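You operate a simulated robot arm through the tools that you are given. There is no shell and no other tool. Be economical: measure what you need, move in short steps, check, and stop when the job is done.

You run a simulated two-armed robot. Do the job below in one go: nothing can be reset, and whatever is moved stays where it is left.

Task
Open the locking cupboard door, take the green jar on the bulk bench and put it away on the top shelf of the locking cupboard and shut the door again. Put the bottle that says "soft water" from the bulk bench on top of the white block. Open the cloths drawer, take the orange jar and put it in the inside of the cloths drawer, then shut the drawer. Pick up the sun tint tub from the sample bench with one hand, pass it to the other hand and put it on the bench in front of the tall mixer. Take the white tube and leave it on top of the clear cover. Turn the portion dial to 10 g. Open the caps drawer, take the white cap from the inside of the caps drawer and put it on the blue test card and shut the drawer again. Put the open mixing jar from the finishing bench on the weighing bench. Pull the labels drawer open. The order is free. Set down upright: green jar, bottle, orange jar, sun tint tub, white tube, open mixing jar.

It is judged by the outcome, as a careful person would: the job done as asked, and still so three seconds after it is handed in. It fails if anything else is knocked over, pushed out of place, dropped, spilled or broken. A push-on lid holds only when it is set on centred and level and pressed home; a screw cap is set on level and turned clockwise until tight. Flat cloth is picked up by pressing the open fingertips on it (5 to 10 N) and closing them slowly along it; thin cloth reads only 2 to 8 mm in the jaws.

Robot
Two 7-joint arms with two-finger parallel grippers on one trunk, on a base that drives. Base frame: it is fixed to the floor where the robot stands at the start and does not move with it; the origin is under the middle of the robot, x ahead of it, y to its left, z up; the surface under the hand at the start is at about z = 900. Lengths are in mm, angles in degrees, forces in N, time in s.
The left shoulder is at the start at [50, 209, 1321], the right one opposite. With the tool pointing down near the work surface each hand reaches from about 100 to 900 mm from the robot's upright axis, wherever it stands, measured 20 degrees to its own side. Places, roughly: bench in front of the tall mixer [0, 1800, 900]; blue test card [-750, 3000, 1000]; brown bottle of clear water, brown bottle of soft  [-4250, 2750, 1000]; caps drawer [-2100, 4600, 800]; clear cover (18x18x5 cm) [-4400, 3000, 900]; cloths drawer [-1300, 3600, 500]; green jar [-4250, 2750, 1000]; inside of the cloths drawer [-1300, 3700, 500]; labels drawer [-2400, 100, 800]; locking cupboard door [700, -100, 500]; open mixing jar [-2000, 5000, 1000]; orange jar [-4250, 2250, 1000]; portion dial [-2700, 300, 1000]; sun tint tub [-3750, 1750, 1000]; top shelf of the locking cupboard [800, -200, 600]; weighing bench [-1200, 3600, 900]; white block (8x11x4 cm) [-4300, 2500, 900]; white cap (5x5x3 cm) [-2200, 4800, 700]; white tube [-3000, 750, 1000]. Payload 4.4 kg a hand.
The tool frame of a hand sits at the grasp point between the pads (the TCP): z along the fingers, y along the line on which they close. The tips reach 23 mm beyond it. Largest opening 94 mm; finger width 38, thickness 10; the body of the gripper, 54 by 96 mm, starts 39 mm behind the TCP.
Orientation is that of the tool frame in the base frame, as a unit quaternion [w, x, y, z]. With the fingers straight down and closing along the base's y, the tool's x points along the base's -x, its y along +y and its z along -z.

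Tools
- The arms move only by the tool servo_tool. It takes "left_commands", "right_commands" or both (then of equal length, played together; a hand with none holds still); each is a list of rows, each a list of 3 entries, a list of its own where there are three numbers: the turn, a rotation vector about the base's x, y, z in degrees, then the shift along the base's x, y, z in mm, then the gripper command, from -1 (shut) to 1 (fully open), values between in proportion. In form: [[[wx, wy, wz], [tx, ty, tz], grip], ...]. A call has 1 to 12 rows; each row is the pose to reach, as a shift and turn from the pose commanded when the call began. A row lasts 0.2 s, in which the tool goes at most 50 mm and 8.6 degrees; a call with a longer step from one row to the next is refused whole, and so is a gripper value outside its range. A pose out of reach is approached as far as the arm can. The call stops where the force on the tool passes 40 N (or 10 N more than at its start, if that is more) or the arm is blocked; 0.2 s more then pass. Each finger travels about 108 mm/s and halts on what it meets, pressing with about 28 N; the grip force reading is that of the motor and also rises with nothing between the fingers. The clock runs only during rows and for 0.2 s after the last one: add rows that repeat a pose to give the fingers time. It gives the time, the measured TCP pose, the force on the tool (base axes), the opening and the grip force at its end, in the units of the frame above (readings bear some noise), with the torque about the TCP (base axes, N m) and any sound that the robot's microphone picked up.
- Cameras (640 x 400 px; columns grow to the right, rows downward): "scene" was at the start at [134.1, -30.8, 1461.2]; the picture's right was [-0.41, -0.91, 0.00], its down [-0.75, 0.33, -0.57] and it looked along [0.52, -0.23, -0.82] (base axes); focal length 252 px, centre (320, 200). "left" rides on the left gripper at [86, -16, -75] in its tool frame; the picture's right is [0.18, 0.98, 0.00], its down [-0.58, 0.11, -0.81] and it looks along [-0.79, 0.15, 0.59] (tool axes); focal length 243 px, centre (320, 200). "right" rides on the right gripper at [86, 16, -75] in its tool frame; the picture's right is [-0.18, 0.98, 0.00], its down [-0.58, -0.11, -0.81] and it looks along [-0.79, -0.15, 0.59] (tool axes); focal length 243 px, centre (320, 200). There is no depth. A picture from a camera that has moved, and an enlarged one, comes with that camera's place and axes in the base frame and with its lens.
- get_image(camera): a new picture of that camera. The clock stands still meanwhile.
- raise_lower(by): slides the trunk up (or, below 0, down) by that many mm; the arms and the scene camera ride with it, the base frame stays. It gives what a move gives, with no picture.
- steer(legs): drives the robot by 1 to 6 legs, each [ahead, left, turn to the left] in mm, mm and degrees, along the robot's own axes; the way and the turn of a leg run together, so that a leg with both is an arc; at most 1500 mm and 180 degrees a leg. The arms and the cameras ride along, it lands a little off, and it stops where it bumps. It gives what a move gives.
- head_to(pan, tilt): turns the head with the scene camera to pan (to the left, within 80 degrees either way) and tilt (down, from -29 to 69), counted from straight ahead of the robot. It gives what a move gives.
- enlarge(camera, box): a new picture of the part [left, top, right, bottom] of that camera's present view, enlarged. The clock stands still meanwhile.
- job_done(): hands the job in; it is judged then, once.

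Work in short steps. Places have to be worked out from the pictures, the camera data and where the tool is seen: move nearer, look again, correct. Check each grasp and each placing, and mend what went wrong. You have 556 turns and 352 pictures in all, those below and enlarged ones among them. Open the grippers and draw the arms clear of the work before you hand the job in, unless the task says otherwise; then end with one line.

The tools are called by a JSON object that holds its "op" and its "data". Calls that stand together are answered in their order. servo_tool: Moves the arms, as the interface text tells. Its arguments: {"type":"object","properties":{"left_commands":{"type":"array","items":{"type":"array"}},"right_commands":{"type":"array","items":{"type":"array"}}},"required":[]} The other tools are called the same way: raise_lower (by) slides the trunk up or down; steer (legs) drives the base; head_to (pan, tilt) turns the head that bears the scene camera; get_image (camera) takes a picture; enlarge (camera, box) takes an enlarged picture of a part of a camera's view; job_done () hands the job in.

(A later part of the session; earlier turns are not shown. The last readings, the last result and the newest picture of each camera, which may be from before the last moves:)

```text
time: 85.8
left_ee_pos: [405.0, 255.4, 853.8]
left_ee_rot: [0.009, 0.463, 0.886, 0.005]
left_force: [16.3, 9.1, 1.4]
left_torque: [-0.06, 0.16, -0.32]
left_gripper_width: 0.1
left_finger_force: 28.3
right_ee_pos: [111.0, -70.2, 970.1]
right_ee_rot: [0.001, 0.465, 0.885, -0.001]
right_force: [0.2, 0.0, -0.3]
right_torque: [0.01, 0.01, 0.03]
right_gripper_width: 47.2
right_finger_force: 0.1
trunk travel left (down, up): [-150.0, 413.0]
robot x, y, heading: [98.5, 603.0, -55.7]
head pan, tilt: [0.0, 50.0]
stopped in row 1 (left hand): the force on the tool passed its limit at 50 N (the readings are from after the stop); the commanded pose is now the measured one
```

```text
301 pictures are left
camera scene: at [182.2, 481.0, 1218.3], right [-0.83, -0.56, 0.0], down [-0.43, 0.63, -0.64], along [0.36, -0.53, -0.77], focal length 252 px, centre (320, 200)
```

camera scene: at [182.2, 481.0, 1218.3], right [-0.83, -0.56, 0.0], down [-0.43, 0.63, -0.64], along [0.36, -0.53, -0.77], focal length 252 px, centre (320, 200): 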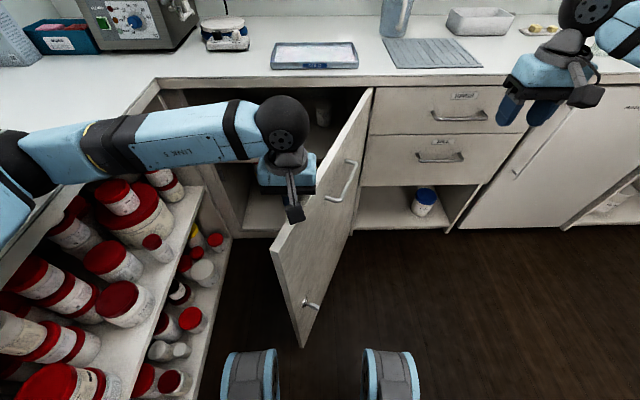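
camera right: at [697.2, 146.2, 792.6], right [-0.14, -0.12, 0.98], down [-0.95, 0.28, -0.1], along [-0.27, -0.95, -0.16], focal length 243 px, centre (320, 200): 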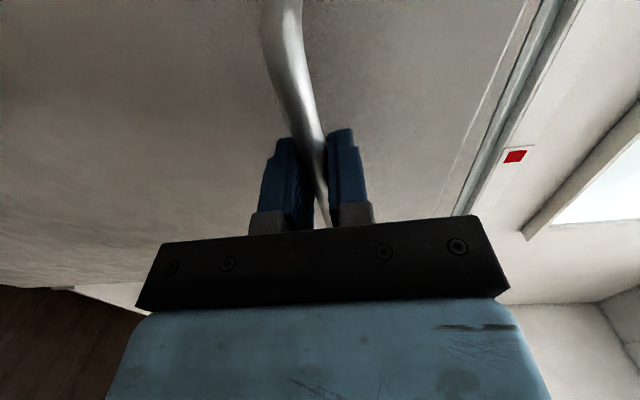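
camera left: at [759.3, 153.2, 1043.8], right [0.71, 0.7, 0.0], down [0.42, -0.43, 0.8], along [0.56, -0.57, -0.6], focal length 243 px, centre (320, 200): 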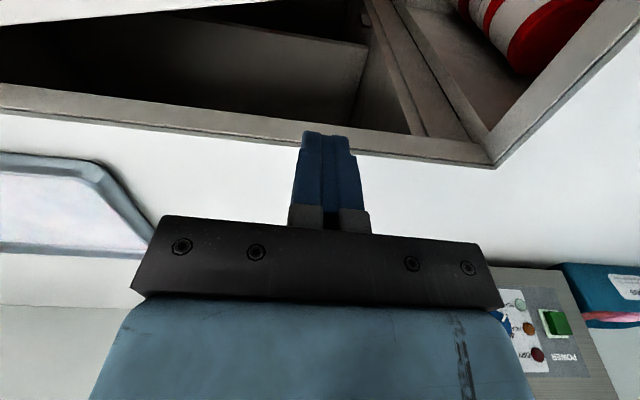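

The door is at a stop (~66°), enough for now. I lift the left hand away, restore trunk height and back off.

{"op": "servo_tool", "data": {"left_commands": [[[0, 0, 0], [20, 13, 0], -1], [[0, 0, 0], [45, 31, 10], -1], [[0, 0, 0], [45, 31, 50], -1], [[0, 0, 0], [40, 35, 95], -1], [[0, 0, 0], [35, 45, 140], -1], [[0, 0, 0], [20, 65, 180], -1], [[0, 0, 0], [0, 90, 210], -1]]}}

{"op": "raise_lower", "data": {"by": 250}}

{"op": "steer", "data": {"legs": [[-300, 0, 0]]}}

{"op": "head_to", "data": {"pan": 10, "tilt": 40}}

{"op": "get_image", "data": {"camera": "scene"}}

```text
time: 87.4
left_ee_pos: [400.9, 344.3, 1064.6]
left_ee_rot: [0.007, 0.464, 0.886, 0.004]
left_force: [-0.1, 0.3, 0.4]
left_torque: [0.0, -0.07, 0.0]
left_gripper_width: 0.0
left_finger_force: 28.7
right_ee_pos: [109.3, -71.6, 969.5]
right_ee_rot: [0.001, 0.465, 0.885, -0.002]
right_force: [-0.3, 0.6, 0.6]
right_torque: [0.0, -0.02, 0.05]
right_gripper_width: 46.9
right_finger_force: 0.0
trunk travel left (down, up): [-150.0, 413.0]
robot x, y, heading: [98.9, 605.0, -55.6]
head pan, tilt: [0.0, 50.0]
```

```text
time: 90.0
left_ee_pos: [401.5, 344.1, 1312.3]
left_ee_rot: [0.008, 0.463, 0.886, 0.003]
left_force: [0.0, -0.3, 0.0]
left_torque: [-0.02, -0.01, -0.04]
left_gripper_width: 0.0
left_finger_force: 28.2
right_ee_pos: [111.4, -70.6, 1220.4]
right_ee_rot: [0.001, 0.465, 0.885, -0.001]
right_force: [-0.7, -0.3, 0.4]
right_torque: [0.0, -0.01, 0.01]
right_gripper_width: 47.0
right_finger_force: 0.1
trunk travel left (down, up): [-400.0, 163.0]
robot x, y, heading: [100.2, 600.0, -55.7]
head pan, tilt: [0.0, 50.0]
```

```text
time: 92.0
left_ee_pos: [232.6, 591.3, 1313.2]
left_ee_rot: [0.008, 0.464, 0.886, 0.003]
left_force: [0.0, 0.8, 0.3]
left_torque: [-0.01, 0.02, 0.01]
left_gripper_width: 0.0
left_finger_force: 28.1
right_ee_pos: [-58.0, 174.6, 1220.0]
right_ee_rot: [0.0, 0.465, 0.885, -0.001]
right_force: [-0.5, -0.5, -0.8]
right_torque: [0.01, 0.0, 0.01]
right_gripper_width: 47.3
right_finger_force: 0.0
trunk travel left (down, up): [-400.0, 163.0]
robot x, y, heading: [-69.5, 849.1, -55.6]
head pan, tilt: [0.0, 50.0]
```

```text
time: 92.7
left_ee_pos: [231.9, 591.7, 1313.3]
left_ee_rot: [0.008, 0.464, 0.886, 0.004]
left_force: [-0.3, 0.3, 0.7]
left_torque: [-0.01, 0.01, 0.03]
left_gripper_width: 0.0
left_finger_force: 27.8
right_ee_pos: [-57.6, 176.5, 1220.8]
right_ee_rot: [0.0, 0.465, 0.885, -0.001]
right_force: [-0.1, 0.1, 1.5]
right_torque: [0.01, 0.01, -0.02]
right_gripper_width: 47.1
right_finger_force: 0.0
trunk travel left (down, up): [-400.0, 163.0]
robot x, y, heading: [-69.4, 848.8, -55.8]
head pan, tilt: [10.0, 40.0]
```

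```text
300 pictures are left
camera scene: at [29.0, 730.7, 1482.5], right [-0.72, -0.7, 0.0], down [-0.45, 0.46, -0.77], along [0.53, -0.55, -0.64], focal length 252 px, centre (320, 200)
```

scene: 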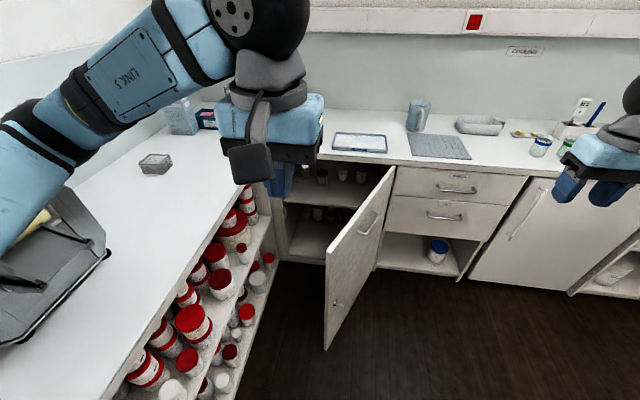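

The door is open, everything else is in place. Next I cross to the opposite wall (dial, labels drawer, tube): back off, turn right 90°.

{"op": "steer", "data": {"legs": [[-700, -900, 0], [0, 0, -90]]}}

{"op": "head_to", "data": {"pan": -20, "tilt": 25}}

{"op": "get_image", "data": {"camera": "scene"}}

```text
time: 104.9
left_ee_pos: [-1472.4, 613.3, 1313.3]
left_ee_rot: [0.008, 0.955, 0.296, -0.003]
left_force: [-0.3, -0.7, -0.1]
left_torque: [-0.01, -0.01, 0.05]
left_gripper_width: 0.1
left_finger_force: 28.4
right_ee_pos: [-1884.4, 908.0, 1219.1]
right_ee_rot: [-0.001, 0.956, 0.294, -0.001]
right_force: [0.7, 0.5, -1.0]
right_torque: [0.02, 0.01, -0.01]
right_gripper_width: 46.5
right_finger_force: 0.2
trunk travel left (down, up): [-400.0, 163.0]
robot x, y, heading: [-1210.7, 915.7, -146.0]
head pan, tilt: [10.0, 40.0]
```

```text
time: 105.8
left_ee_pos: [-1472.4, 614.3, 1312.6]
left_ee_rot: [0.008, 0.955, 0.296, -0.002]
left_force: [-0.5, 0.1, 0.3]
left_torque: [0.0, -0.01, -0.01]
left_gripper_width: 0.0
left_finger_force: 27.9
right_ee_pos: [-1883.6, 908.2, 1219.0]
right_ee_rot: [-0.001, 0.956, 0.294, -0.001]
right_force: [0.4, 0.4, 0.2]
right_torque: [0.03, 0.0, -0.03]
right_gripper_width: 46.8
right_finger_force: 0.1
trunk travel left (down, up): [-400.0, 163.0]
robot x, y, heading: [-1215.0, 917.5, -146.3]
head pan, tilt: [-20.0, 25.0]
```

```text
299 pictures are left
camera scene: at [-1356.0, 852.6, 1505.8], right [-0.24, 0.97, 0.0], down [0.41, 0.1, -0.91], along [-0.88, -0.22, -0.42], focal length 252 px, centre (320, 200)
```

scene: 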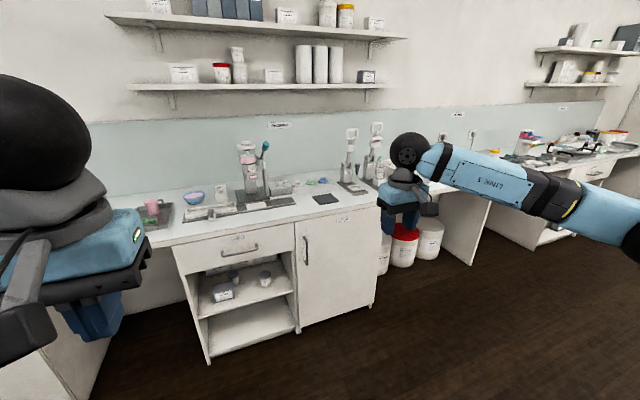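

{"op": "enlarge", "data": {"camera": "scene", "box": [120, 120, 420, 300]}}

```text
2.13 times, centred on (270, 210) of scene
camera zoom: at [-1356.0, 852.6, 1505.8], right [-0.24, 0.97, 0.0], down [0.41, 0.1, -0.91], along [-0.88, -0.22, -0.42], focal length 538 px, centre (427, 179)
```

zoom: 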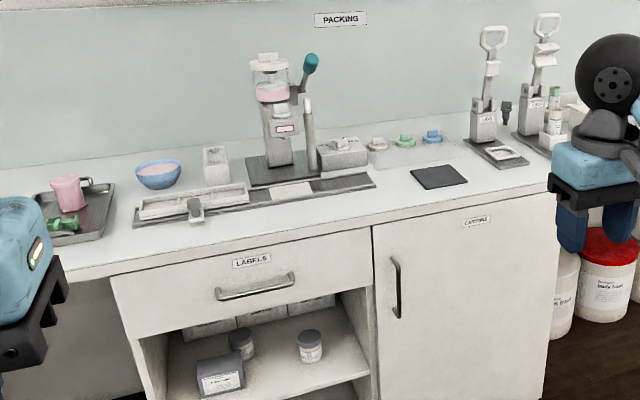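

I drive up to this bench (packing bench with the labels drawer and filling machine).

{"op": "steer", "data": {"legs": [[450, 0, 0.9]]}}

{"op": "head_to", "data": {"pan": 0, "tilt": 45}}

{"op": "get_image", "data": {"camera": "scene"}}

```text
time: 108.5
left_ee_pos: [-1833.3, 357.2, 1313.2]
left_ee_rot: [0.008, 0.952, 0.305, -0.002]
left_force: [-0.6, 0.3, 0.4]
left_torque: [-0.04, 0.01, 0.04]
left_gripper_width: 0.1
left_finger_force: 27.5
right_ee_pos: [-2250.9, 642.4, 1220.4]
right_ee_rot: [-0.001, 0.953, 0.304, -0.001]
right_force: [1.6, 0.1, -0.7]
right_torque: [0.01, 0.0, -0.01]
right_gripper_width: 47.2
right_finger_force: 0.1
trunk travel left (down, up): [-400.0, 163.0]
robot x, y, heading: [-1581.4, 661.0, -145.0]
head pan, tilt: [-20.0, 25.0]
```

```text
time: 109.4
left_ee_pos: [-1833.1, 358.5, 1311.9]
left_ee_rot: [0.008, 0.952, 0.305, -0.003]
left_force: [0.2, -1.2, -0.3]
left_torque: [0.0, -0.02, -0.01]
left_gripper_width: 0.0
left_finger_force: 28.3
right_ee_pos: [-2251.2, 642.7, 1219.4]
right_ee_rot: [0.0, 0.953, 0.303, -0.001]
right_force: [0.1, 0.2, 0.4]
right_torque: [-0.01, 0.01, -0.02]
right_gripper_width: 47.0
right_finger_force: 0.1
trunk travel left (down, up): [-400.0, 163.0]
robot x, y, heading: [-1577.5, 663.2, -144.8]
head pan, tilt: [0.0, 45.0]
```

```text
297 pictures are left
camera scene: at [-1699.7, 574.9, 1475.3], right [-0.57, 0.82, 0.0], down [0.58, 0.41, -0.71], along [-0.58, -0.41, -0.71], focal length 252 px, centre (320, 200)
```

scene: 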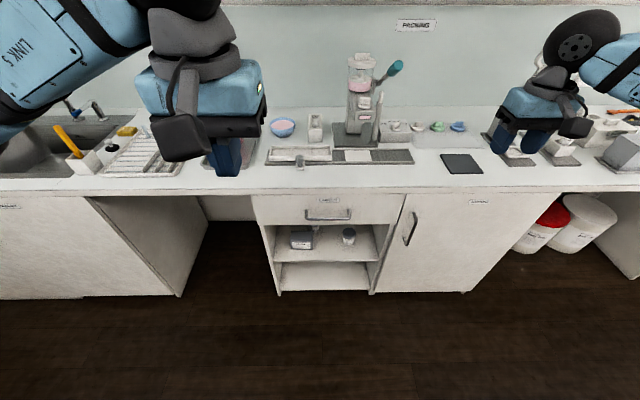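

{"op": "steer", "data": {"legs": [[0, -230, -0.3]]}}

{"op": "head_to", "data": {"pan": 10, "tilt": 30}}

{"op": "enlarge", "data": {"camera": "scene", "box": [220, 70, 460, 220]}}

```text
time: 112.0
left_ee_pos: [-1964.9, 544.6, 1311.3]
left_ee_rot: [0.009, 0.953, 0.303, -0.003]
left_force: [0.6, -0.4, 0.1]
left_torque: [-0.01, 0.04, 0.01]
left_gripper_width: 0.1
left_finger_force: 27.7
right_ee_pos: [-2383.3, 832.4, 1220.1]
right_ee_rot: [0.001, 0.954, 0.3, -0.002]
right_force: [-0.1, 0.1, 1.1]
right_torque: [0.01, -0.01, 0.04]
right_gripper_width: 47.3
right_finger_force: 0.1
trunk travel left (down, up): [-400.0, 163.0]
robot x, y, heading: [-1710.5, 842.9, -145.2]
head pan, tilt: [0.0, 45.0]
```

```text
time: 112.8
left_ee_pos: [-1964.6, 545.2, 1313.9]
left_ee_rot: [0.009, 0.953, 0.302, -0.003]
left_force: [-0.4, -0.9, 0.1]
left_torque: [-0.01, 0.03, -0.02]
left_gripper_width: 0.2
left_finger_force: 28.3
right_ee_pos: [-2382.8, 833.5, 1219.2]
right_ee_rot: [-0.001, 0.953, 0.301, -0.001]
right_force: [0.2, 0.0, -0.1]
right_torque: [-0.03, 0.0, -0.01]
right_gripper_width: 46.8
right_finger_force: 0.0
trunk travel left (down, up): [-400.0, 163.0]
robot x, y, heading: [-1706.9, 846.5, -145.3]
head pan, tilt: [10.0, 30.0]
```

```text
2.67 times, centred on (340, 145) of scene
camera zoom: at [-1828.6, 745.7, 1497.8], right [-0.7, 0.71, 0.0], down [0.36, 0.35, -0.87], along [-0.61, -0.61, -0.5], focal length 673 px, centre (267, 347)
```

zoom: 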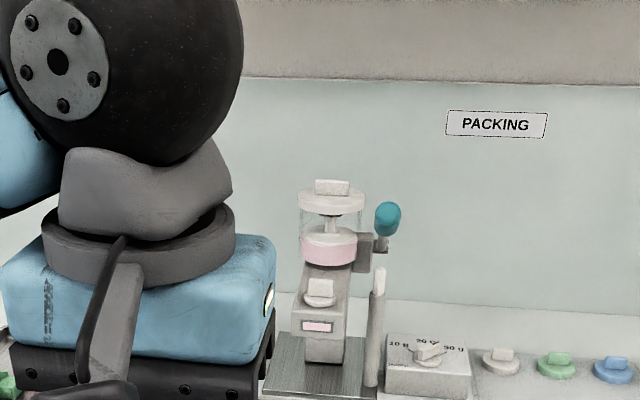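

The dial is the knob box right of the filler (10/20/30 g). I drive forward 330 mm to get it within reach and look closely.

{"op": "steer", "data": {"legs": [[330, 0, 0]]}}

{"op": "head_to", "data": {"pan": -2, "tilt": 42}}

{"op": "get_image", "data": {"camera": "scene"}}

```text
time: 115.0
left_ee_pos: [-2237.6, 359.0, 1313.9]
left_ee_rot: [0.009, 0.954, 0.301, -0.003]
left_force: [-0.6, -0.2, -1.5]
left_torque: [0.02, -0.01, 0.02]
left_gripper_width: 0.0
left_finger_force: 27.9
right_ee_pos: [-2652.9, 646.4, 1220.5]
right_ee_rot: [0.0, 0.954, 0.3, -0.001]
right_force: [-0.4, -0.1, 0.3]
right_torque: [0.03, -0.01, 0.02]
right_gripper_width: 47.1
right_finger_force: 0.1
trunk travel left (down, up): [-400.0, 163.0]
robot x, y, heading: [-1978.6, 661.7, -145.4]
head pan, tilt: [10.0, 30.0]
```

```text
time: 115.7
left_ee_pos: [-2236.3, 359.5, 1312.5]
left_ee_rot: [0.008, 0.953, 0.302, -0.002]
left_force: [0.6, -0.2, 0.7]
left_torque: [-0.01, 0.0, -0.02]
left_gripper_width: 0.0
left_finger_force: 28.0
right_ee_pos: [-2652.6, 646.9, 1219.5]
right_ee_rot: [-0.001, 0.954, 0.3, -0.001]
right_force: [0.4, -0.5, 0.0]
right_torque: [-0.03, -0.01, 0.01]
right_gripper_width: 47.0
right_finger_force: 0.1
trunk travel left (down, up): [-400.0, 163.0]
robot x, y, heading: [-1978.4, 661.0, -145.2]
head pan, tilt: [-2.0, 42.0]
```

```text
295 pictures are left
camera scene: at [-2105.1, 576.9, 1479.6], right [-0.54, 0.84, 0.0], down [0.56, 0.36, -0.74], along [-0.63, -0.4, -0.67], focal length 252 px, centre (320, 200)
```

scene: 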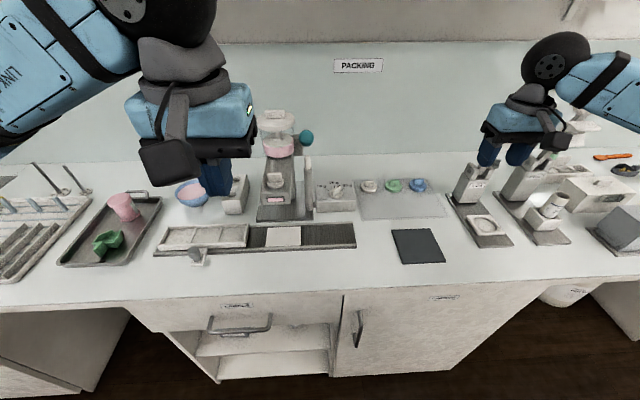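

{"op": "enlarge", "data": {"camera": "scene", "box": [290, 160, 370, 220]}}

{"op": "enlarge", "data": {"camera": "scene", "box": [440, 130, 620, 260]}}

```text
6.67 times, centred on (330, 190) of scene
camera zoom: at [-2105.1, 576.9, 1479.6], right [-0.54, 0.84, 0.0], down [0.56, 0.36, -0.74], along [-0.63, -0.4, -0.67], focal length 1682 px, centre (253, 267)
```

zoom: 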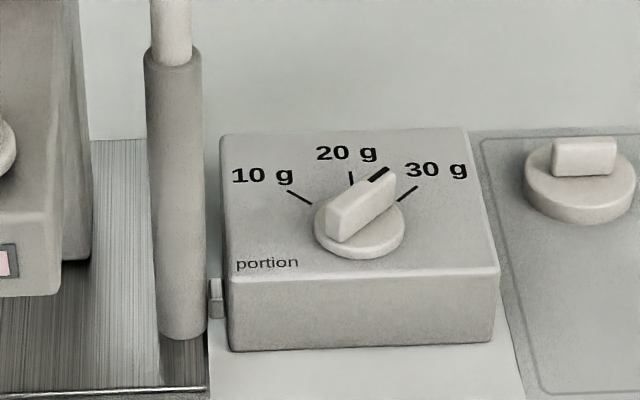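

```text
3.08 times, centred on (530, 195) of scene
camera zoom: at [-2105.1, 576.9, 1479.6], right [-0.54, 0.84, 0.0], down [0.56, 0.36, -0.74], along [-0.63, -0.4, -0.67], focal length 776 px, centre (-326, 215)
```

zoom: 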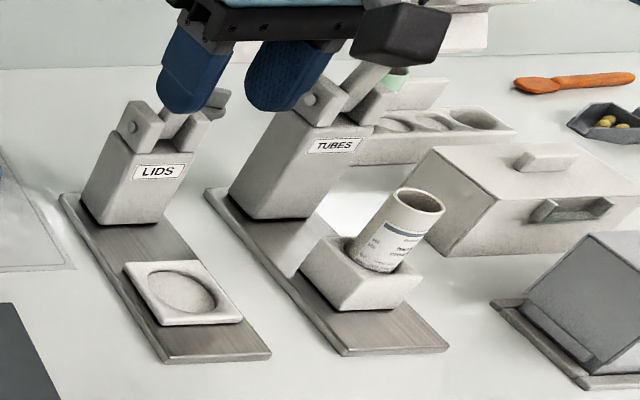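

The dial: ticks at 10 g ≈ 48° left of straight, knob now ≈38° right; knob at about (-2660,285), top of box z=946. I first draw the right hand back from the crimper handles and move the left hand ahead of the dial, after sidestepping right.

{"op": "servo_tool", "data": {"right_commands": [[[0, 0, 0], [40, 28, 5], 0], [[0, 0, 0], [80, 56, 10], 0], [[0, 0, 0], [120, 84, 15], 0], [[0, 0, 0], [160, 112, 20], 0], [[0, 0, 0], [190, 134, 25], 0]]}}

{"op": "steer", "data": {"legs": [[20, -120, 0]]}}

```text
time: 116.9
left_ee_pos: [-2235.5, 358.4, 1313.4]
left_ee_rot: [0.01, 0.953, 0.302, -0.004]
left_force: [0.2, -0.1, -0.9]
left_torque: [-0.02, -0.02, -0.01]
left_gripper_width: 0.0
left_finger_force: 27.5
right_ee_pos: [-2461.5, 781.5, 1244.5]
right_ee_rot: [-0.002, 0.954, 0.3, -0.002]
right_force: [-1.1, 0.0, 0.4]
right_torque: [0.02, 0.03, 0.01]
right_gripper_width: 47.1
right_finger_force: 0.0
trunk travel left (down, up): [-400.0, 163.0]
robot x, y, heading: [-1973.9, 663.1, -145.3]
head pan, tilt: [-2.0, 42.0]
```

```text
time: 118.6
left_ee_pos: [-2320.9, 446.7, 1313.6]
left_ee_rot: [0.009, 0.954, 0.301, -0.003]
left_force: [0.6, -0.1, 0.0]
left_torque: [0.02, 0.0, -0.02]
left_gripper_width: 0.2
left_finger_force: 28.2
right_ee_pos: [-2547.9, 867.5, 1245.6]
right_ee_rot: [0.0, 0.954, 0.3, -0.002]
right_force: [0.3, -0.5, -0.1]
right_torque: [0.03, -0.01, 0.01]
right_gripper_width: 46.8
right_finger_force: 0.0
trunk travel left (down, up): [-400.0, 163.0]
robot x, y, heading: [-2064.5, 749.3, -145.1]
head pan, tilt: [-2.0, 42.0]
```

{"op": "servo_tool", "data": {"left_commands": [[[0, 0, -5], [-42, -20, 0], -0.1], [[0, 0, -10], [-85, -40, 0], -0.1], [[0, 0, -15], [-127, -61, 0], -0.1], [[0, 0, -20], [-170, -81, 0], -0.1], [[0, 0, -25], [-212, -101, 0], -0.1], [[0, 0, -30], [-254, -121, 0], -0.1], [[0, 0, -35], [-297, -142, 0], -0.1], [[0, 0, -39], [-339, -162, 0], -0.1], [[0, 0, -39], [-339, -162, -50], -0.1], [[0, 0, -39], [-339, -162, -100], -0.1], [[0, 0, -39], [-339, -162, -150], -0.1], [[0, 0, -39], [-339, -162, -200], -0.1]]}}

{"op": "head_to", "data": {"pan": 8, "tilt": 42}}

{"op": "enlarge", "data": {"camera": "scene", "box": [240, 100, 440, 230]}}

{"op": "get_image", "data": {"camera": "left"}}

```text
time: 121.2
left_ee_pos: [-2660.5, 283.3, 1112.3]
left_ee_rot: [0.007, 0.999, -0.034, -0.005]
left_force: [-0.3, -0.4, 0.3]
left_torque: [0.02, 0.02, -0.02]
left_gripper_width: 41.9
left_finger_force: 0.0
left hand out of reach, approached as far as the arm can: row 8
right_ee_pos: [-2548.7, 868.5, 1244.7]
right_ee_rot: [-0.001, 0.954, 0.299, 0.0]
right_force: [-0.5, 0.0, 0.4]
right_torque: [0.01, -0.01, 0.01]
right_gripper_width: 47.1
right_finger_force: 0.0
trunk travel left (down, up): [-400.0, 163.0]
robot x, y, heading: [-2063.5, 751.1, -145.4]
head pan, tilt: [-2.0, 42.0]
```

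```text
time: 121.9
left_ee_pos: [-2659.6, 284.9, 1113.4]
left_ee_rot: [0.008, 0.999, -0.034, -0.005]
left_force: [-0.5, 1.1, -0.1]
left_torque: [-0.01, -0.02, 0.01]
left_gripper_width: 42.1
left_finger_force: 0.0
right_ee_pos: [-2547.3, 868.2, 1244.5]
right_ee_rot: [-0.001, 0.954, 0.3, -0.001]
right_force: [0.0, -0.1, 0.5]
right_torque: [-0.01, -0.01, -0.01]
right_gripper_width: 47.1
right_finger_force: 0.0
trunk travel left (down, up): [-400.0, 163.0]
robot x, y, heading: [-2066.5, 752.5, -145.7]
head pan, tilt: [8.0, 42.0]
```

```text
3.08 times, centred on (340, 165) of scene
camera zoom: at [-2180.8, 653.8, 1479.6], right [-0.68, 0.74, 0.0], down [0.49, 0.45, -0.74], along [-0.55, -0.5, -0.67], focal length 776 px, centre (258, 308)
```

zoom: 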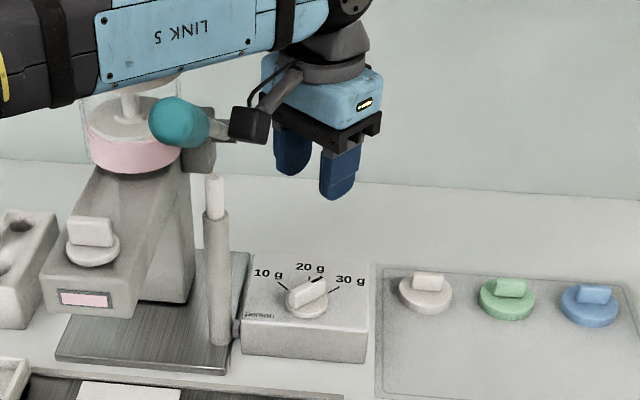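

```text
291 pictures are left
camera left: at [-2572.8, 296.3, 1187.9], right [0.12, -0.99, 0.01], down [-0.58, -0.06, 0.81], along [-0.81, -0.1, -0.58], focal length 243 px, centre (320, 200)
```

left: 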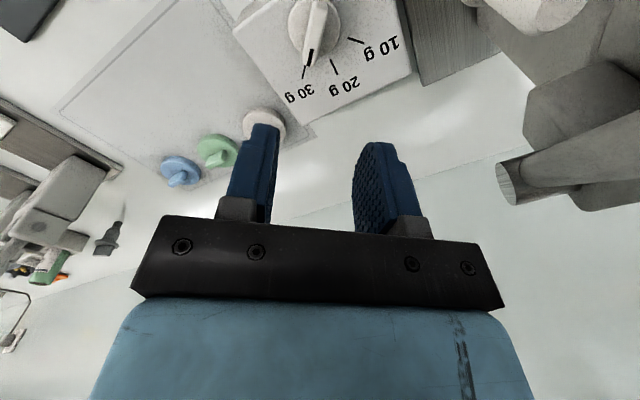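

The left forearm would come down over the filler hopper, so I withdraw it and use the right hand instead, with a smaller initial yaw (the pads will align the knob).

{"op": "servo_tool", "data": {"left_commands": [[[0, 0, 0], [0, 0, 50], -0.1], [[0, 0, 0], [0, 0, 100], -0.1], [[0, 0, 0], [0, 0, 150], -0.1], [[0, 0, 0], [0, 0, 195], -0.1], [[0, 0, 5], [42, 20, 200], -0.1], [[0, 0, 10], [85, 40, 200], -0.1], [[0, 0, 15], [127, 61, 200], -0.1], [[0, 0, 20], [170, 81, 200], -0.1], [[0, 0, 25], [212, 101, 200], -0.1], [[0, 0, 30], [254, 121, 200], -0.1], [[0, 0, 35], [297, 142, 200], -0.1], [[0, 0, 39], [339, 162, 200], -0.1]]}}

{"op": "steer", "data": {"legs": [[0, 120, 0]]}}

```text
time: 124.5
left_ee_pos: [-2321.3, 448.1, 1312.2]
left_ee_rot: [0.009, 0.953, 0.302, -0.004]
left_force: [0.2, 0.2, -0.3]
left_torque: [-0.04, 0.02, -0.01]
left_gripper_width: 42.2
left_finger_force: 0.1
left hand out of reach, approached as far as the arm can: row 4
right_ee_pos: [-2547.5, 869.0, 1245.4]
right_ee_rot: [-0.001, 0.954, 0.3, -0.002]
right_force: [-0.6, 0.5, 0.0]
right_torque: [-0.03, 0.0, 0.0]
right_gripper_width: 47.4
right_finger_force: 0.0
trunk travel left (down, up): [-400.0, 163.0]
robot x, y, heading: [-2065.6, 749.7, -145.5]
head pan, tilt: [8.0, 42.0]
```

```text
time: 126.2
left_ee_pos: [-2254.3, 348.9, 1313.9]
left_ee_rot: [0.008, 0.953, 0.301, -0.003]
left_force: [0.1, -0.1, -0.6]
left_torque: [0.02, 0.04, -0.03]
left_gripper_width: 41.9
left_finger_force: 0.0
right_ee_pos: [-2480.8, 770.5, 1245.0]
right_ee_rot: [-0.001, 0.954, 0.301, -0.001]
right_force: [-0.5, 0.3, -0.1]
right_torque: [-0.03, 0.02, -0.01]
right_gripper_width: 47.0
right_finger_force: 0.1
trunk travel left (down, up): [-400.0, 163.0]
robot x, y, heading: [-1998.3, 656.6, -145.1]
head pan, tilt: [8.0, 42.0]
```

{"op": "servo_tool", "data": {"right_commands": [[[0, 0, -1], [-16, -44, 0], -0.1], [[0, 0, -2], [-33, -88, 0], -0.1], [[0, 0, -3], [-49, -132, 0], -0.1], [[0, 0, -4], [-65, -176, 0], -0.1], [[0, 0, -5], [-81, -220, 0], -0.1], [[0, 0, -6], [-98, -265, 0], -0.1], [[0, 0, -7], [-114, -309, 0], -0.1], [[0, 0, -8], [-130, -353, 0], -0.1], [[0, 0, -9], [-146, -397, 0], -0.1], [[0, 0, -10], [-163, -441, 0], -0.1], [[0, 0, -10], [-179, -485, 0], -0.1], [[0, 0, -10], [-179, -485, -45], -0.1]]}}

{"op": "servo_tool", "data": {"right_commands": [[[0, 0, 0], [0, 0, -45], -0.1], [[0, 0, 0], [0, 0, -90], -0.1], [[0, 0, 0], [0, 0, -135], -0.1]]}}

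{"op": "get_image", "data": {"camera": "right"}}

{"op": "get_image", "data": {"camera": "scene"}}

```text
time: 128.8
left_ee_pos: [-2254.7, 350.6, 1312.0]
left_ee_rot: [0.009, 0.953, 0.301, -0.003]
left_force: [-0.6, -0.2, 0.4]
left_torque: [-0.02, -0.01, 0.01]
left_gripper_width: 42.5
left_finger_force: 0.0
right_ee_pos: [-2659.4, 285.9, 1199.7]
right_ee_rot: [-0.001, 0.976, 0.216, -0.001]
right_force: [-0.3, 0.2, 0.5]
right_torque: [-0.04, -0.02, -0.02]
right_gripper_width: 42.3
right_finger_force: 0.1
trunk travel left (down, up): [-400.0, 163.0]
robot x, y, heading: [-1998.3, 652.5, -145.1]
head pan, tilt: [8.0, 42.0]
```

```text
time: 129.6
left_ee_pos: [-2254.3, 348.6, 1312.8]
left_ee_rot: [0.009, 0.953, 0.302, -0.003]
left_force: [-0.3, -0.8, -0.1]
left_torque: [0.02, 0.01, 0.02]
left_gripper_width: 42.3
left_finger_force: 0.1
right_ee_pos: [-2659.4, 285.5, 1065.6]
right_ee_rot: [0.0, 0.976, 0.216, -0.001]
right_force: [0.4, 0.2, -0.7]
right_torque: [0.0, 0.0, 0.04]
right_gripper_width: 42.3
right_finger_force: 0.0
trunk travel left (down, up): [-400.0, 163.0]
robot x, y, heading: [-1996.8, 653.4, -145.3]
head pan, tilt: [8.0, 42.0]
```

```text
290 pictures are left
camera right: at [-2575.2, 307.2, 1139.1], right [0.25, -0.97, 0.0], down [-0.57, -0.15, 0.81], along [-0.78, -0.2, -0.59], focal length 243 px, centre (320, 200)
```

right: 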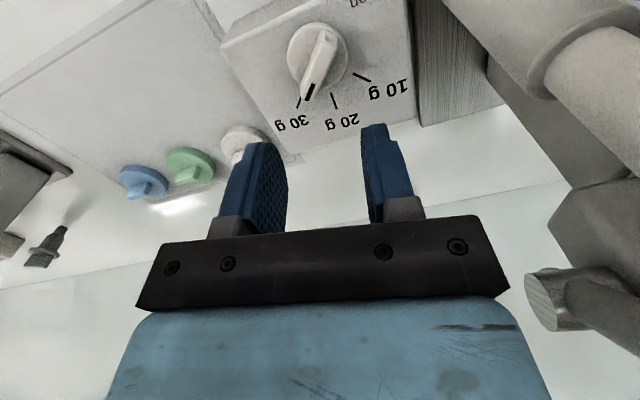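

```text
289 pictures are left
camera scene: at [-2113.7, 555.1, 1479.5], right [-0.68, 0.73, 0.0], down [0.49, 0.45, -0.74], along [-0.55, -0.5, -0.67], focal length 252 px, centre (320, 200)
```

scene: 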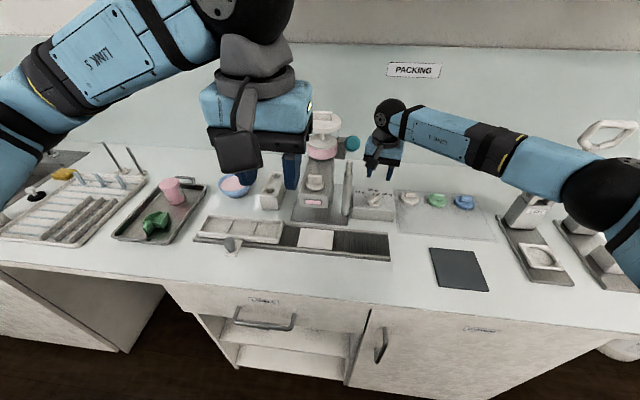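

Knob centre refined to about (-2657,288). I descend so the tips straddle the knob's bar and close.

{"op": "servo_tool", "data": {"right_commands": [[[0, 0, 0], [2.4, 2.5, -30], -0.1], [[0, 0, 0], [2.4, 2.5, -60], -0.1], [[0, 0, 0], [2.4, 2.5, -80], -0.1], [[0, 0, 0], [2.4, 2.5, -86], -0.1], [[0, 0, 0], [2.4, 2.5, -86], -0.5], [[0, 0, 0], [2.4, 2.5, -86], -0.8], [[0, 0, 0], [2.4, 2.5, -86], -1], [[0, 0, 0], [2.4, 2.5, -86], -1]]}}

{"op": "get_image", "data": {"camera": "right"}}

```text
time: 131.4
left_ee_pos: [-2252.7, 349.2, 1312.0]
left_ee_rot: [0.008, 0.954, 0.301, -0.004]
left_force: [-0.4, 0.3, -0.2]
left_torque: [-0.03, -0.01, 0.01]
left_gripper_width: 42.1
left_finger_force: 0.0
right_ee_pos: [-2656.3, 286.7, 979.4]
right_ee_rot: [0.0, 0.976, 0.217, -0.001]
right_force: [-2.5, -3.6, 7.8]
right_torque: [-0.31, 0.07, 0.01]
right_gripper_width: 12.0
right_finger_force: 45.0
trunk travel left (down, up): [-400.0, 163.0]
robot x, y, heading: [-1997.1, 654.8, -145.2]
head pan, tilt: [8.0, 42.0]
```

```text
288 pictures are left
camera right: at [-2571.8, 309.6, 1053.7], right [0.25, -0.97, 0.0], down [-0.57, -0.15, 0.81], along [-0.78, -0.2, -0.59], focal length 243 px, centre (320, 200)
```

right: 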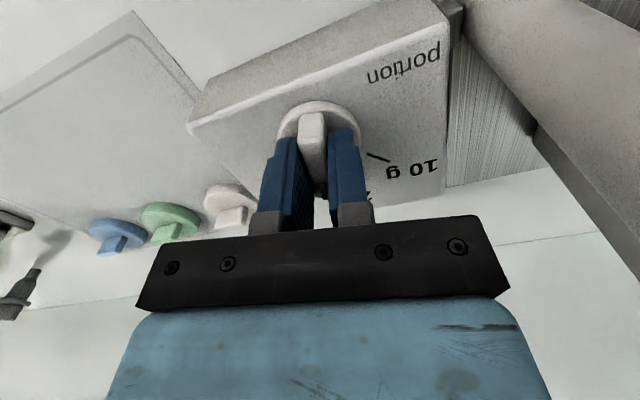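

The knob aligned with the fingers (pointer now ≈ -155°). I turn it +56° counter-clockwise to the 10 g tick.

{"op": "servo_tool", "data": {"right_commands": [[[0, 0, 8], [0, 0, 0], -1], [[0, 0, 16], [0, 0, 0], -1], [[0, 0, 24], [0, 0, 0], -1], [[0, 0, 32], [0, 0, 0], -1], [[0, 0, 40], [0, 0, 0], -1], [[0, 0, 48], [0, 0, 0], -1], [[0, 0, 56], [0, 0, 0], -1], [[0, 0, 56], [0, 0, 0], -1]]}}

{"op": "get_image", "data": {"camera": "right"}}

```text
time: 133.2
left_ee_pos: [-2251.9, 348.4, 1312.8]
left_ee_rot: [0.007, 0.953, 0.302, -0.003]
left_force: [-0.5, -0.1, 0.4]
left_torque: [0.01, 0.01, 0.01]
left_gripper_width: 42.4
left_finger_force: 0.1
right_ee_pos: [-2652.9, 286.4, 980.7]
right_ee_rot: [0.0, 0.824, 0.566, -0.001]
right_force: [7.3, -19.3, 9.4]
right_torque: [-1.63, -0.04, -0.02]
right_gripper_width: 11.9
right_finger_force: 45.6
right hand out of reach, approached as far as the arm can: row 6, 7, 8
trunk travel left (down, up): [-400.0, 163.0]
robot x, y, heading: [-1996.0, 655.3, -145.2]
head pan, tilt: [8.0, 42.0]
```

```text
287 pictures are left
camera right: at [-2609.6, 361.6, 1053.7], right [0.85, -0.52, 0.0], down [-0.31, -0.5, 0.81], along [-0.42, -0.69, -0.59], focal length 243 px, centre (320, 200)
```

right: 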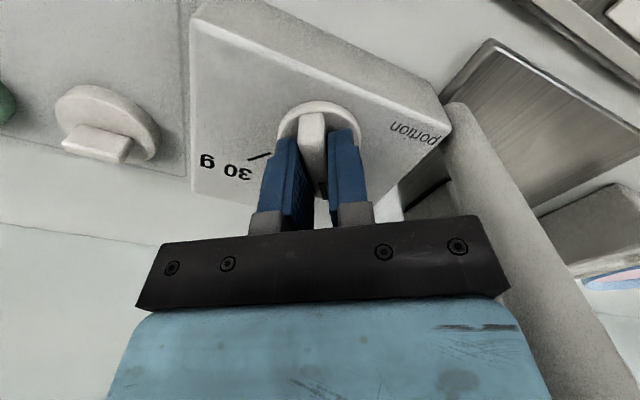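

The wrist stopped at pointer ≈ -111°, ~12° short. I release, lift, turn the base 15° left, and regrip for the rest.

{"op": "servo_tool", "data": {"right_commands": [[[0, 0, 0], [0, 0, 0], -0.5], [[0, 0, 0], [0, 0, 0], -0.1], [[0, 0, 0], [0, 0, 0], -0.1], [[0, 0, 0], [0, 0, 40], -0.1], [[0, 0, 0], [0, 0, 90], -0.1], [[0, 0, 0], [0, 0, 140], -0.1], [[0, 0, 0], [0, 0, 190], -0.1], [[0, 0, 0], [0, 0, 240], -0.1]]}}

{"op": "get_image", "data": {"camera": "right"}}

```text
time: 135.0
left_ee_pos: [-2251.6, 349.4, 1312.7]
left_ee_rot: [0.009, 0.953, 0.301, -0.003]
left_force: [0.6, 0.1, 0.4]
left_torque: [-0.01, -0.02, 0.01]
left_gripper_width: 42.3
left_finger_force: 0.1
right_ee_pos: [-2655.1, 288.7, 1219.2]
right_ee_rot: [0.0, 0.824, 0.567, -0.001]
right_force: [0.1, -0.1, -1.2]
right_torque: [0.05, -0.02, 0.0]
right_gripper_width: 42.4
right_finger_force: 0.0
trunk travel left (down, up): [-400.0, 163.0]
robot x, y, heading: [-1995.9, 650.8, -145.4]
head pan, tilt: [8.0, 42.0]
```

```text
286 pictures are left
camera right: at [-2610.3, 364.5, 1292.8], right [0.85, -0.52, 0.0], down [-0.31, -0.5, 0.81], along [-0.42, -0.69, -0.59], focal length 243 px, centre (320, 200)
```

right: 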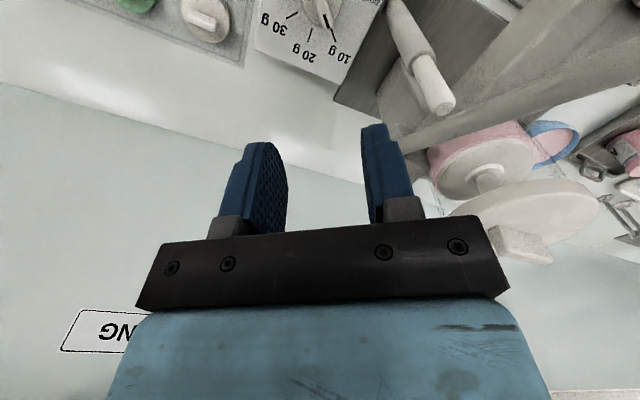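

{"op": "enlarge", "data": {"camera": "right", "box": [260, 0, 380, 80]}}

{"op": "enlarge", "data": {"camera": "scene", "box": [340, 170, 420, 230]}}

```text
5.00 times, centred on (320, 40) of right
camera zoom: at [-2610.3, 364.5, 1292.8], right [0.85, -0.52, 0.0], down [-0.31, -0.5, 0.81], along [-0.42, -0.69, -0.59], focal length 1213 px, centre (320, 1000)
```

zoom: 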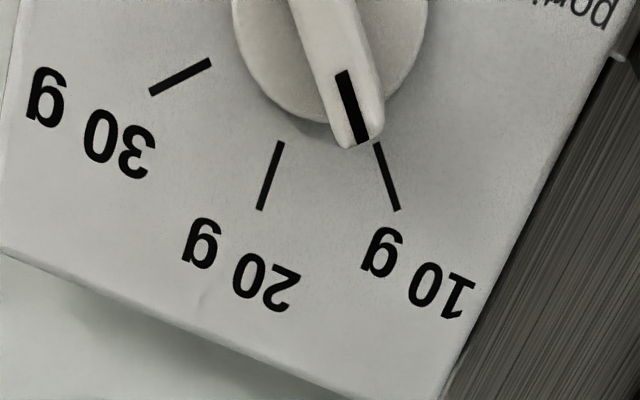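

```text
6.67 times, centred on (380, 200) of scene
camera zoom: at [-2112.0, 556.1, 1479.6], right [-0.68, 0.73, 0.0], down [0.49, 0.45, -0.74], along [-0.55, -0.5, -0.67], focal length 1682 px, centre (-80, 200)
```

zoom: 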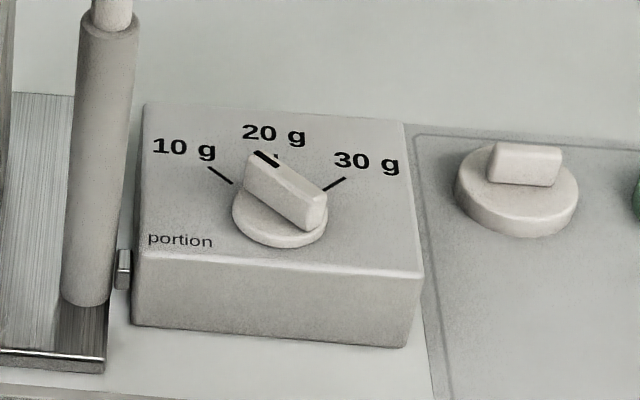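

The enlarged view shows the pointer mark parallel to the 10 g tick (both ≈ -100°): the dial stands at 10 g. I draw the right hand back and retreat for the labels drawer.

{"op": "servo_tool", "data": {"right_commands": [[[0, 0, -3], [16, 43, 10], 0], [[0, 0, -6], [32, 87, 20], 0], [[0, 0, -9], [48, 131, 26], 0], [[0, 0, -12], [64, 175, 26], 0], [[0, 0, -15], [80, 219, 26], 0], [[0, 0, -18], [96, 262, 26], 0], [[0, 0, -21], [112, 306, 26], 0], [[0, 0, -24], [128, 350, 26], 0], [[0, 0, -27], [144, 394, 26], 0], [[0, 0, -30], [160, 437, 26], 0], [[0, 0, -34], [175, 480, 26], 0]]}}

{"op": "steer", "data": {"legs": [[-370, 0, 0]]}}

{"op": "head_to", "data": {"pan": 15, "tilt": 45}}

{"op": "get_image", "data": {"camera": "scene"}}

```text
time: 137.4
left_ee_pos: [-2251.7, 350.5, 1314.1]
left_ee_rot: [0.008, 0.953, 0.302, -0.005]
left_force: [0.3, 1.0, 0.7]
left_torque: [0.0, 0.01, -0.01]
left_gripper_width: 42.6
left_finger_force: 0.1
right_ee_pos: [-2480.6, 771.2, 1246.6]
right_ee_rot: [-0.001, 0.954, 0.299, -0.002]
right_force: [0.0, 0.4, -0.2]
right_torque: [0.01, 0.04, 0.01]
right_gripper_width: 47.2
right_finger_force: 0.1
trunk travel left (down, up): [-400.0, 163.0]
robot x, y, heading: [-1997.3, 651.8, -145.3]
head pan, tilt: [8.0, 42.0]
```

```text
time: 139.8
left_ee_pos: [-1951.8, 558.5, 1312.4]
left_ee_rot: [0.008, 0.953, 0.303, -0.003]
left_force: [0.0, 0.4, -0.5]
left_torque: [0.01, 0.0, 0.06]
left_gripper_width: 42.3
left_finger_force: 0.1
right_ee_pos: [-2177.9, 977.8, 1244.0]
right_ee_rot: [0.0, 0.953, 0.301, -0.001]
right_force: [0.6, -0.7, -0.3]
right_torque: [0.01, -0.02, 0.02]
right_gripper_width: 46.9
right_finger_force: 0.1
trunk travel left (down, up): [-400.0, 163.0]
robot x, y, heading: [-1698.7, 859.4, -145.3]
head pan, tilt: [8.0, 42.0]
```

```text
time: 140.5
left_ee_pos: [-1950.9, 558.6, 1311.5]
left_ee_rot: [0.009, 0.953, 0.302, -0.003]
left_force: [0.1, -0.9, 0.1]
left_torque: [-0.05, 0.0, 0.03]
left_gripper_width: 42.4
left_finger_force: 0.1
right_ee_pos: [-2178.6, 978.3, 1244.8]
right_ee_rot: [0.0, 0.954, 0.3, -0.002]
right_force: [0.6, -0.1, 0.6]
right_torque: [0.02, 0.02, 0.03]
right_gripper_width: 46.7
right_finger_force: 0.0
trunk travel left (down, up): [-400.0, 163.0]
robot x, y, heading: [-1692.6, 864.2, -145.3]
head pan, tilt: [15.0, 45.0]
```

```text
283 pictures are left
camera scene: at [-1801.6, 760.3, 1475.3], right [-0.76, 0.65, 0.0], down [0.46, 0.54, -0.71], along [-0.46, -0.54, -0.71], focal length 252 px, centre (320, 200)
```

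scene: 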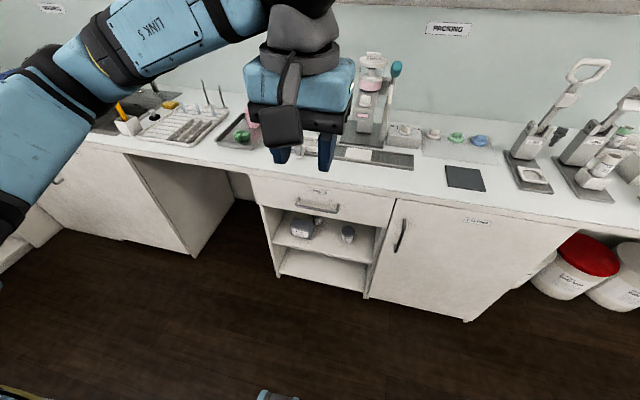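

Handle at about v=-1650, u≈1470, z≈825. I bring the left hand down in front, as at the cupboard.

{"op": "servo_tool", "data": {"left_commands": [[[0, 0, 0], [-4, -15, -45], 0.5], [[0, 0, 0], [-7, -30, -90], 1], [[0, 0, 0], [-11, -44, -135], 1], [[0, 0, 0], [-14, -59, -180], 1], [[0, 0, 0], [-18, -74, -225], 1], [[0, 0, 0], [-22, -89, -271], 1], [[0, 0, 0], [-25, -104, -316], 1], [[0, 0, 0], [-29, -118, -361], 1], [[0, 0, 0], [-32, -133, -406], 1], [[0, 0, 0], [-36, -148, -451], 1]]}}

{"op": "get_image", "data": {"camera": "left"}}

```text
time: 142.7
left_ee_pos: [-1987.5, 409.2, 860.8]
left_ee_rot: [0.008, 0.953, 0.301, -0.003]
left_force: [-0.4, 0.3, 0.5]
left_torque: [-0.01, -0.02, -0.03]
left_gripper_width: 94.1
left_finger_force: 0.0
right_ee_pos: [-2180.0, 976.2, 1244.8]
right_ee_rot: [-0.001, 0.954, 0.301, -0.001]
right_force: [-0.3, -0.2, 0.1]
right_torque: [0.03, 0.0, -0.01]
right_gripper_width: 46.9
right_finger_force: 0.1
trunk travel left (down, up): [-400.0, 163.0]
robot x, y, heading: [-1694.8, 857.3, -145.2]
head pan, tilt: [15.0, 45.0]
```

```text
282 pictures are left
camera left: at [-1926.8, 474.5, 934.3], right [0.72, -0.7, 0.01], down [-0.41, -0.41, 0.81], along [-0.56, -0.59, -0.58], focal length 243 px, centre (320, 200)
```

left: 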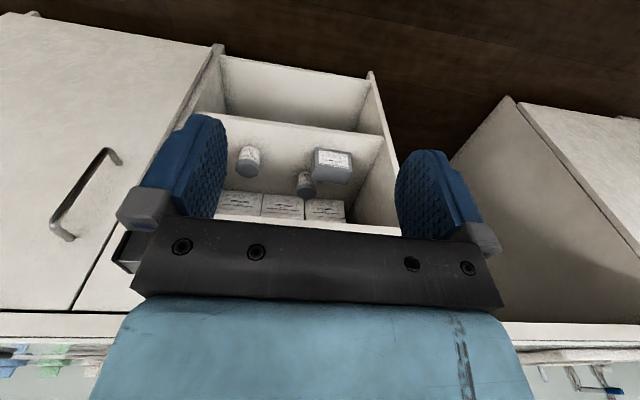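

{"op": "servo_tool", "data": {"left_commands": [[[1.2, 6.7, 4.8], [0, 0, 0], 1], [[2.5, 13.4, 9.6], [0, 0, 0], 1], [[3.7, 20.1, 14.4], [0, 0, 0], 1], [[4.9, 26.8, 19.2], [0, 0, 0], 1], [[6.1, 33.5, 24], [0, 0, 0], 1], [[7.4, 40.2, 28.9], [0, 0, 0], 1], [[8.6, 46.9, 33.7], [0, 0, 0], 1], [[9.8, 53.6, 38.5], [0, 0, 0], 1], [[11.1, 60.3, 43.3], [0, 0, 0], 1], [[12.3, 67, 48.1], [0, 0, 0], 1], [[13.5, 73.6, 52.9], [0, 0, 0], 1], [[14.8, 80.3, 57.8], [0, 0, 0], 1]]}}

```text
time: 145.3
left_ee_pos: [-1987.5, 410.0, 862.0]
left_ee_rot: [-0.288, 0.477, 0.621, -0.552]
left_force: [0.7, -0.3, 0.0]
left_torque: [0.02, 0.02, 0.01]
left_gripper_width: 94.2
left_finger_force: 0.0
right_ee_pos: [-2180.6, 977.3, 1243.9]
right_ee_rot: [-0.001, 0.954, 0.301, -0.001]
right_force: [0.9, -0.1, 0.1]
right_torque: [0.0, 0.01, 0.02]
right_gripper_width: 46.7
right_finger_force: 0.0
trunk travel left (down, up): [-400.0, 163.0]
robot x, y, heading: [-1695.4, 863.3, -145.0]
head pan, tilt: [15.0, 45.0]
```

{"op": "servo_tool", "data": {"left_commands": [[[1, 5.4, 3.8], [-20, -14, -9], 1], [[2, 10.7, 7.7], [-41, -28, -18], 1], [[2.9, 16.1, 11.5], [-61, -42, -27], 1], [[2.9, 16.1, 11.5], [-82, -57, -37], 1]]}}

{"op": "get_image", "data": {"camera": "left"}}

{"op": "enlarge", "data": {"camera": "scene", "box": [230, 150, 430, 300]}}

```text
time: 146.3
left_ee_pos: [-2059.7, 348.9, 814.5]
left_ee_rot: [-0.318, 0.332, 0.634, -0.622]
left_force: [0.3, -0.1, 0.5]
left_torque: [-0.01, 0.02, 0.03]
left_gripper_width: 93.9
left_finger_force: 0.0
right_ee_pos: [-2179.8, 977.1, 1244.4]
right_ee_rot: [-0.001, 0.954, 0.301, 0.0]
right_force: [0.6, -0.5, 0.1]
right_torque: [-0.02, 0.0, 0.02]
right_gripper_width: 46.9
right_finger_force: 0.1
trunk travel left (down, up): [-400.0, 163.0]
robot x, y, heading: [-1696.2, 861.5, -145.3]
head pan, tilt: [15.0, 45.0]
```

```text
281 pictures are left
camera left: at [-2049.6, 463.1, 833.0], right [-0.08, 0.16, -0.98], down [1.0, -0.01, -0.08], along [-0.02, -0.99, -0.16], focal length 243 px, centre (320, 200)
```

left: 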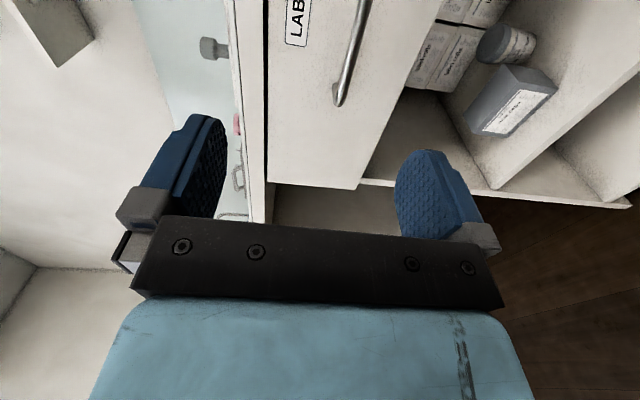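

```text
2.67 times, centred on (330, 225) of scene
camera zoom: at [-1803.0, 759.6, 1475.1], right [-0.76, 0.65, 0.0], down [0.46, 0.54, -0.71], along [-0.46, -0.54, -0.71], focal length 673 px, centre (293, 133)
```

zoom: 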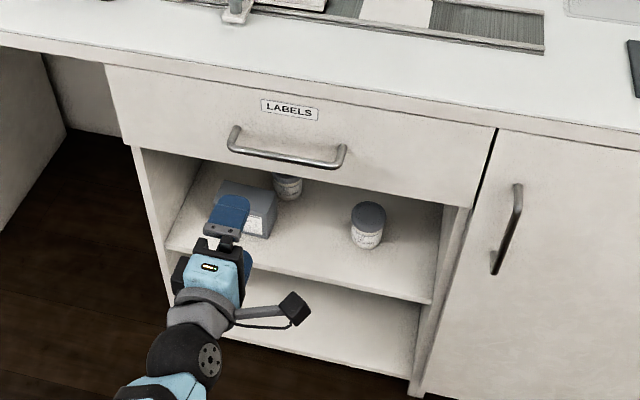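

Re-triangulated: the bar is lower and deeper (v≈-1687, z≈775). I move to 90 mm short of it at that height and check.

{"op": "servo_tool", "data": {"left_commands": [[[0, 0, 0], [-23, -12, -14], 1], [[0, 0, 0], [-45, -23, -28], 1], [[0, 0, 0], [-67, -34, -40], 1], [[0, 0, 0], [-90, -46, -40], 1]]}}

{"op": "get_image", "data": {"camera": "left"}}

```text
time: 147.3
left_ee_pos: [-2159.6, 307.8, 783.4]
left_ee_rot: [-0.327, 0.324, 0.634, -0.622]
left_force: [0.3, 0.0, -0.2]
left_torque: [0.0, 0.0, 0.02]
left_gripper_width: 94.2
left_finger_force: 0.0
right_ee_pos: [-2179.6, 978.5, 1243.3]
right_ee_rot: [-0.001, 0.954, 0.301, -0.002]
right_force: [1.3, -0.3, -0.4]
right_torque: [0.0, 0.02, 0.05]
right_gripper_width: 46.8
right_finger_force: 0.1
trunk travel left (down, up): [-400.0, 163.0]
robot x, y, heading: [-1691.8, 864.1, -145.5]
head pan, tilt: [15.0, 45.0]
```

```text
279 pictures are left
camera left: at [-2148.6, 421.7, 802.4], right [-0.1, 0.17, -0.98], down [0.99, -0.01, -0.11], along [-0.03, -0.99, -0.16], focal length 243 px, centre (320, 200)
```

left: 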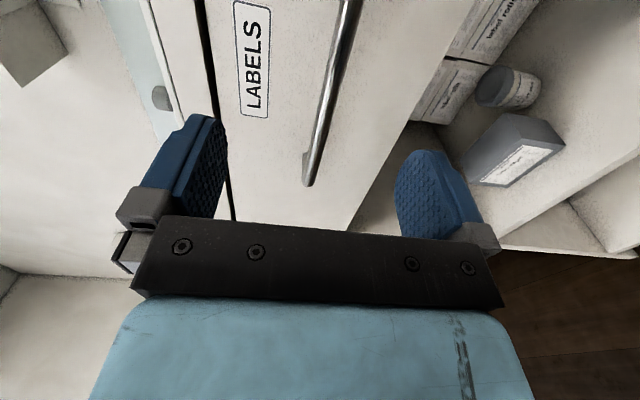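

Bar is centred between the fingers; I advance 82 mm and close.

{"op": "servo_tool", "data": {"left_commands": [[[0, 0, 0], [-20, -14, -4], 1], [[0, 0, 0], [-40, -28, -6], 1], [[0, 0, 0], [-56, -39, -6], 1], [[0, 0, 0], [-68, -47, -6], 1], [[0, 0, 0], [-68, -47, -6], 0], [[0, 0, 0], [-68, -47, -6], -1], [[0, 0, 0], [-68, -47, -6], -1]]}}

{"op": "get_image", "data": {"camera": "left"}}

```text
time: 148.9
left_ee_pos: [-2226.0, 260.6, 777.4]
left_ee_rot: [-0.325, 0.327, 0.633, -0.622]
left_force: [-0.1, 1.5, -6.5]
left_torque: [-1.55, -0.97, 0.29]
left_gripper_width: 11.7
left_finger_force: 44.9
right_ee_pos: [-2180.9, 978.9, 1244.5]
right_ee_rot: [-0.001, 0.954, 0.3, -0.001]
right_force: [-0.3, 0.3, -0.6]
right_torque: [0.02, 0.02, -0.01]
right_gripper_width: 47.1
right_finger_force: 0.0
trunk travel left (down, up): [-400.0, 163.0]
robot x, y, heading: [-1694.8, 862.9, -145.5]
head pan, tilt: [15.0, 45.0]
```

```text
278 pictures are left
camera left: at [-2216.1, 374.4, 795.2], right [-0.1, 0.17, -0.98], down [0.99, -0.01, -0.1], along [-0.03, -0.99, -0.16], focal length 243 px, centre (320, 200)
```

left: 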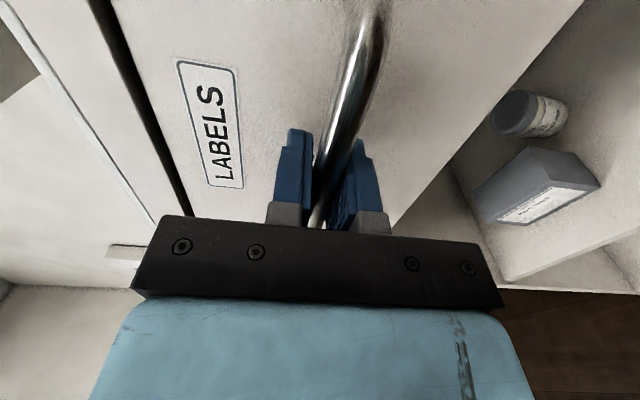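

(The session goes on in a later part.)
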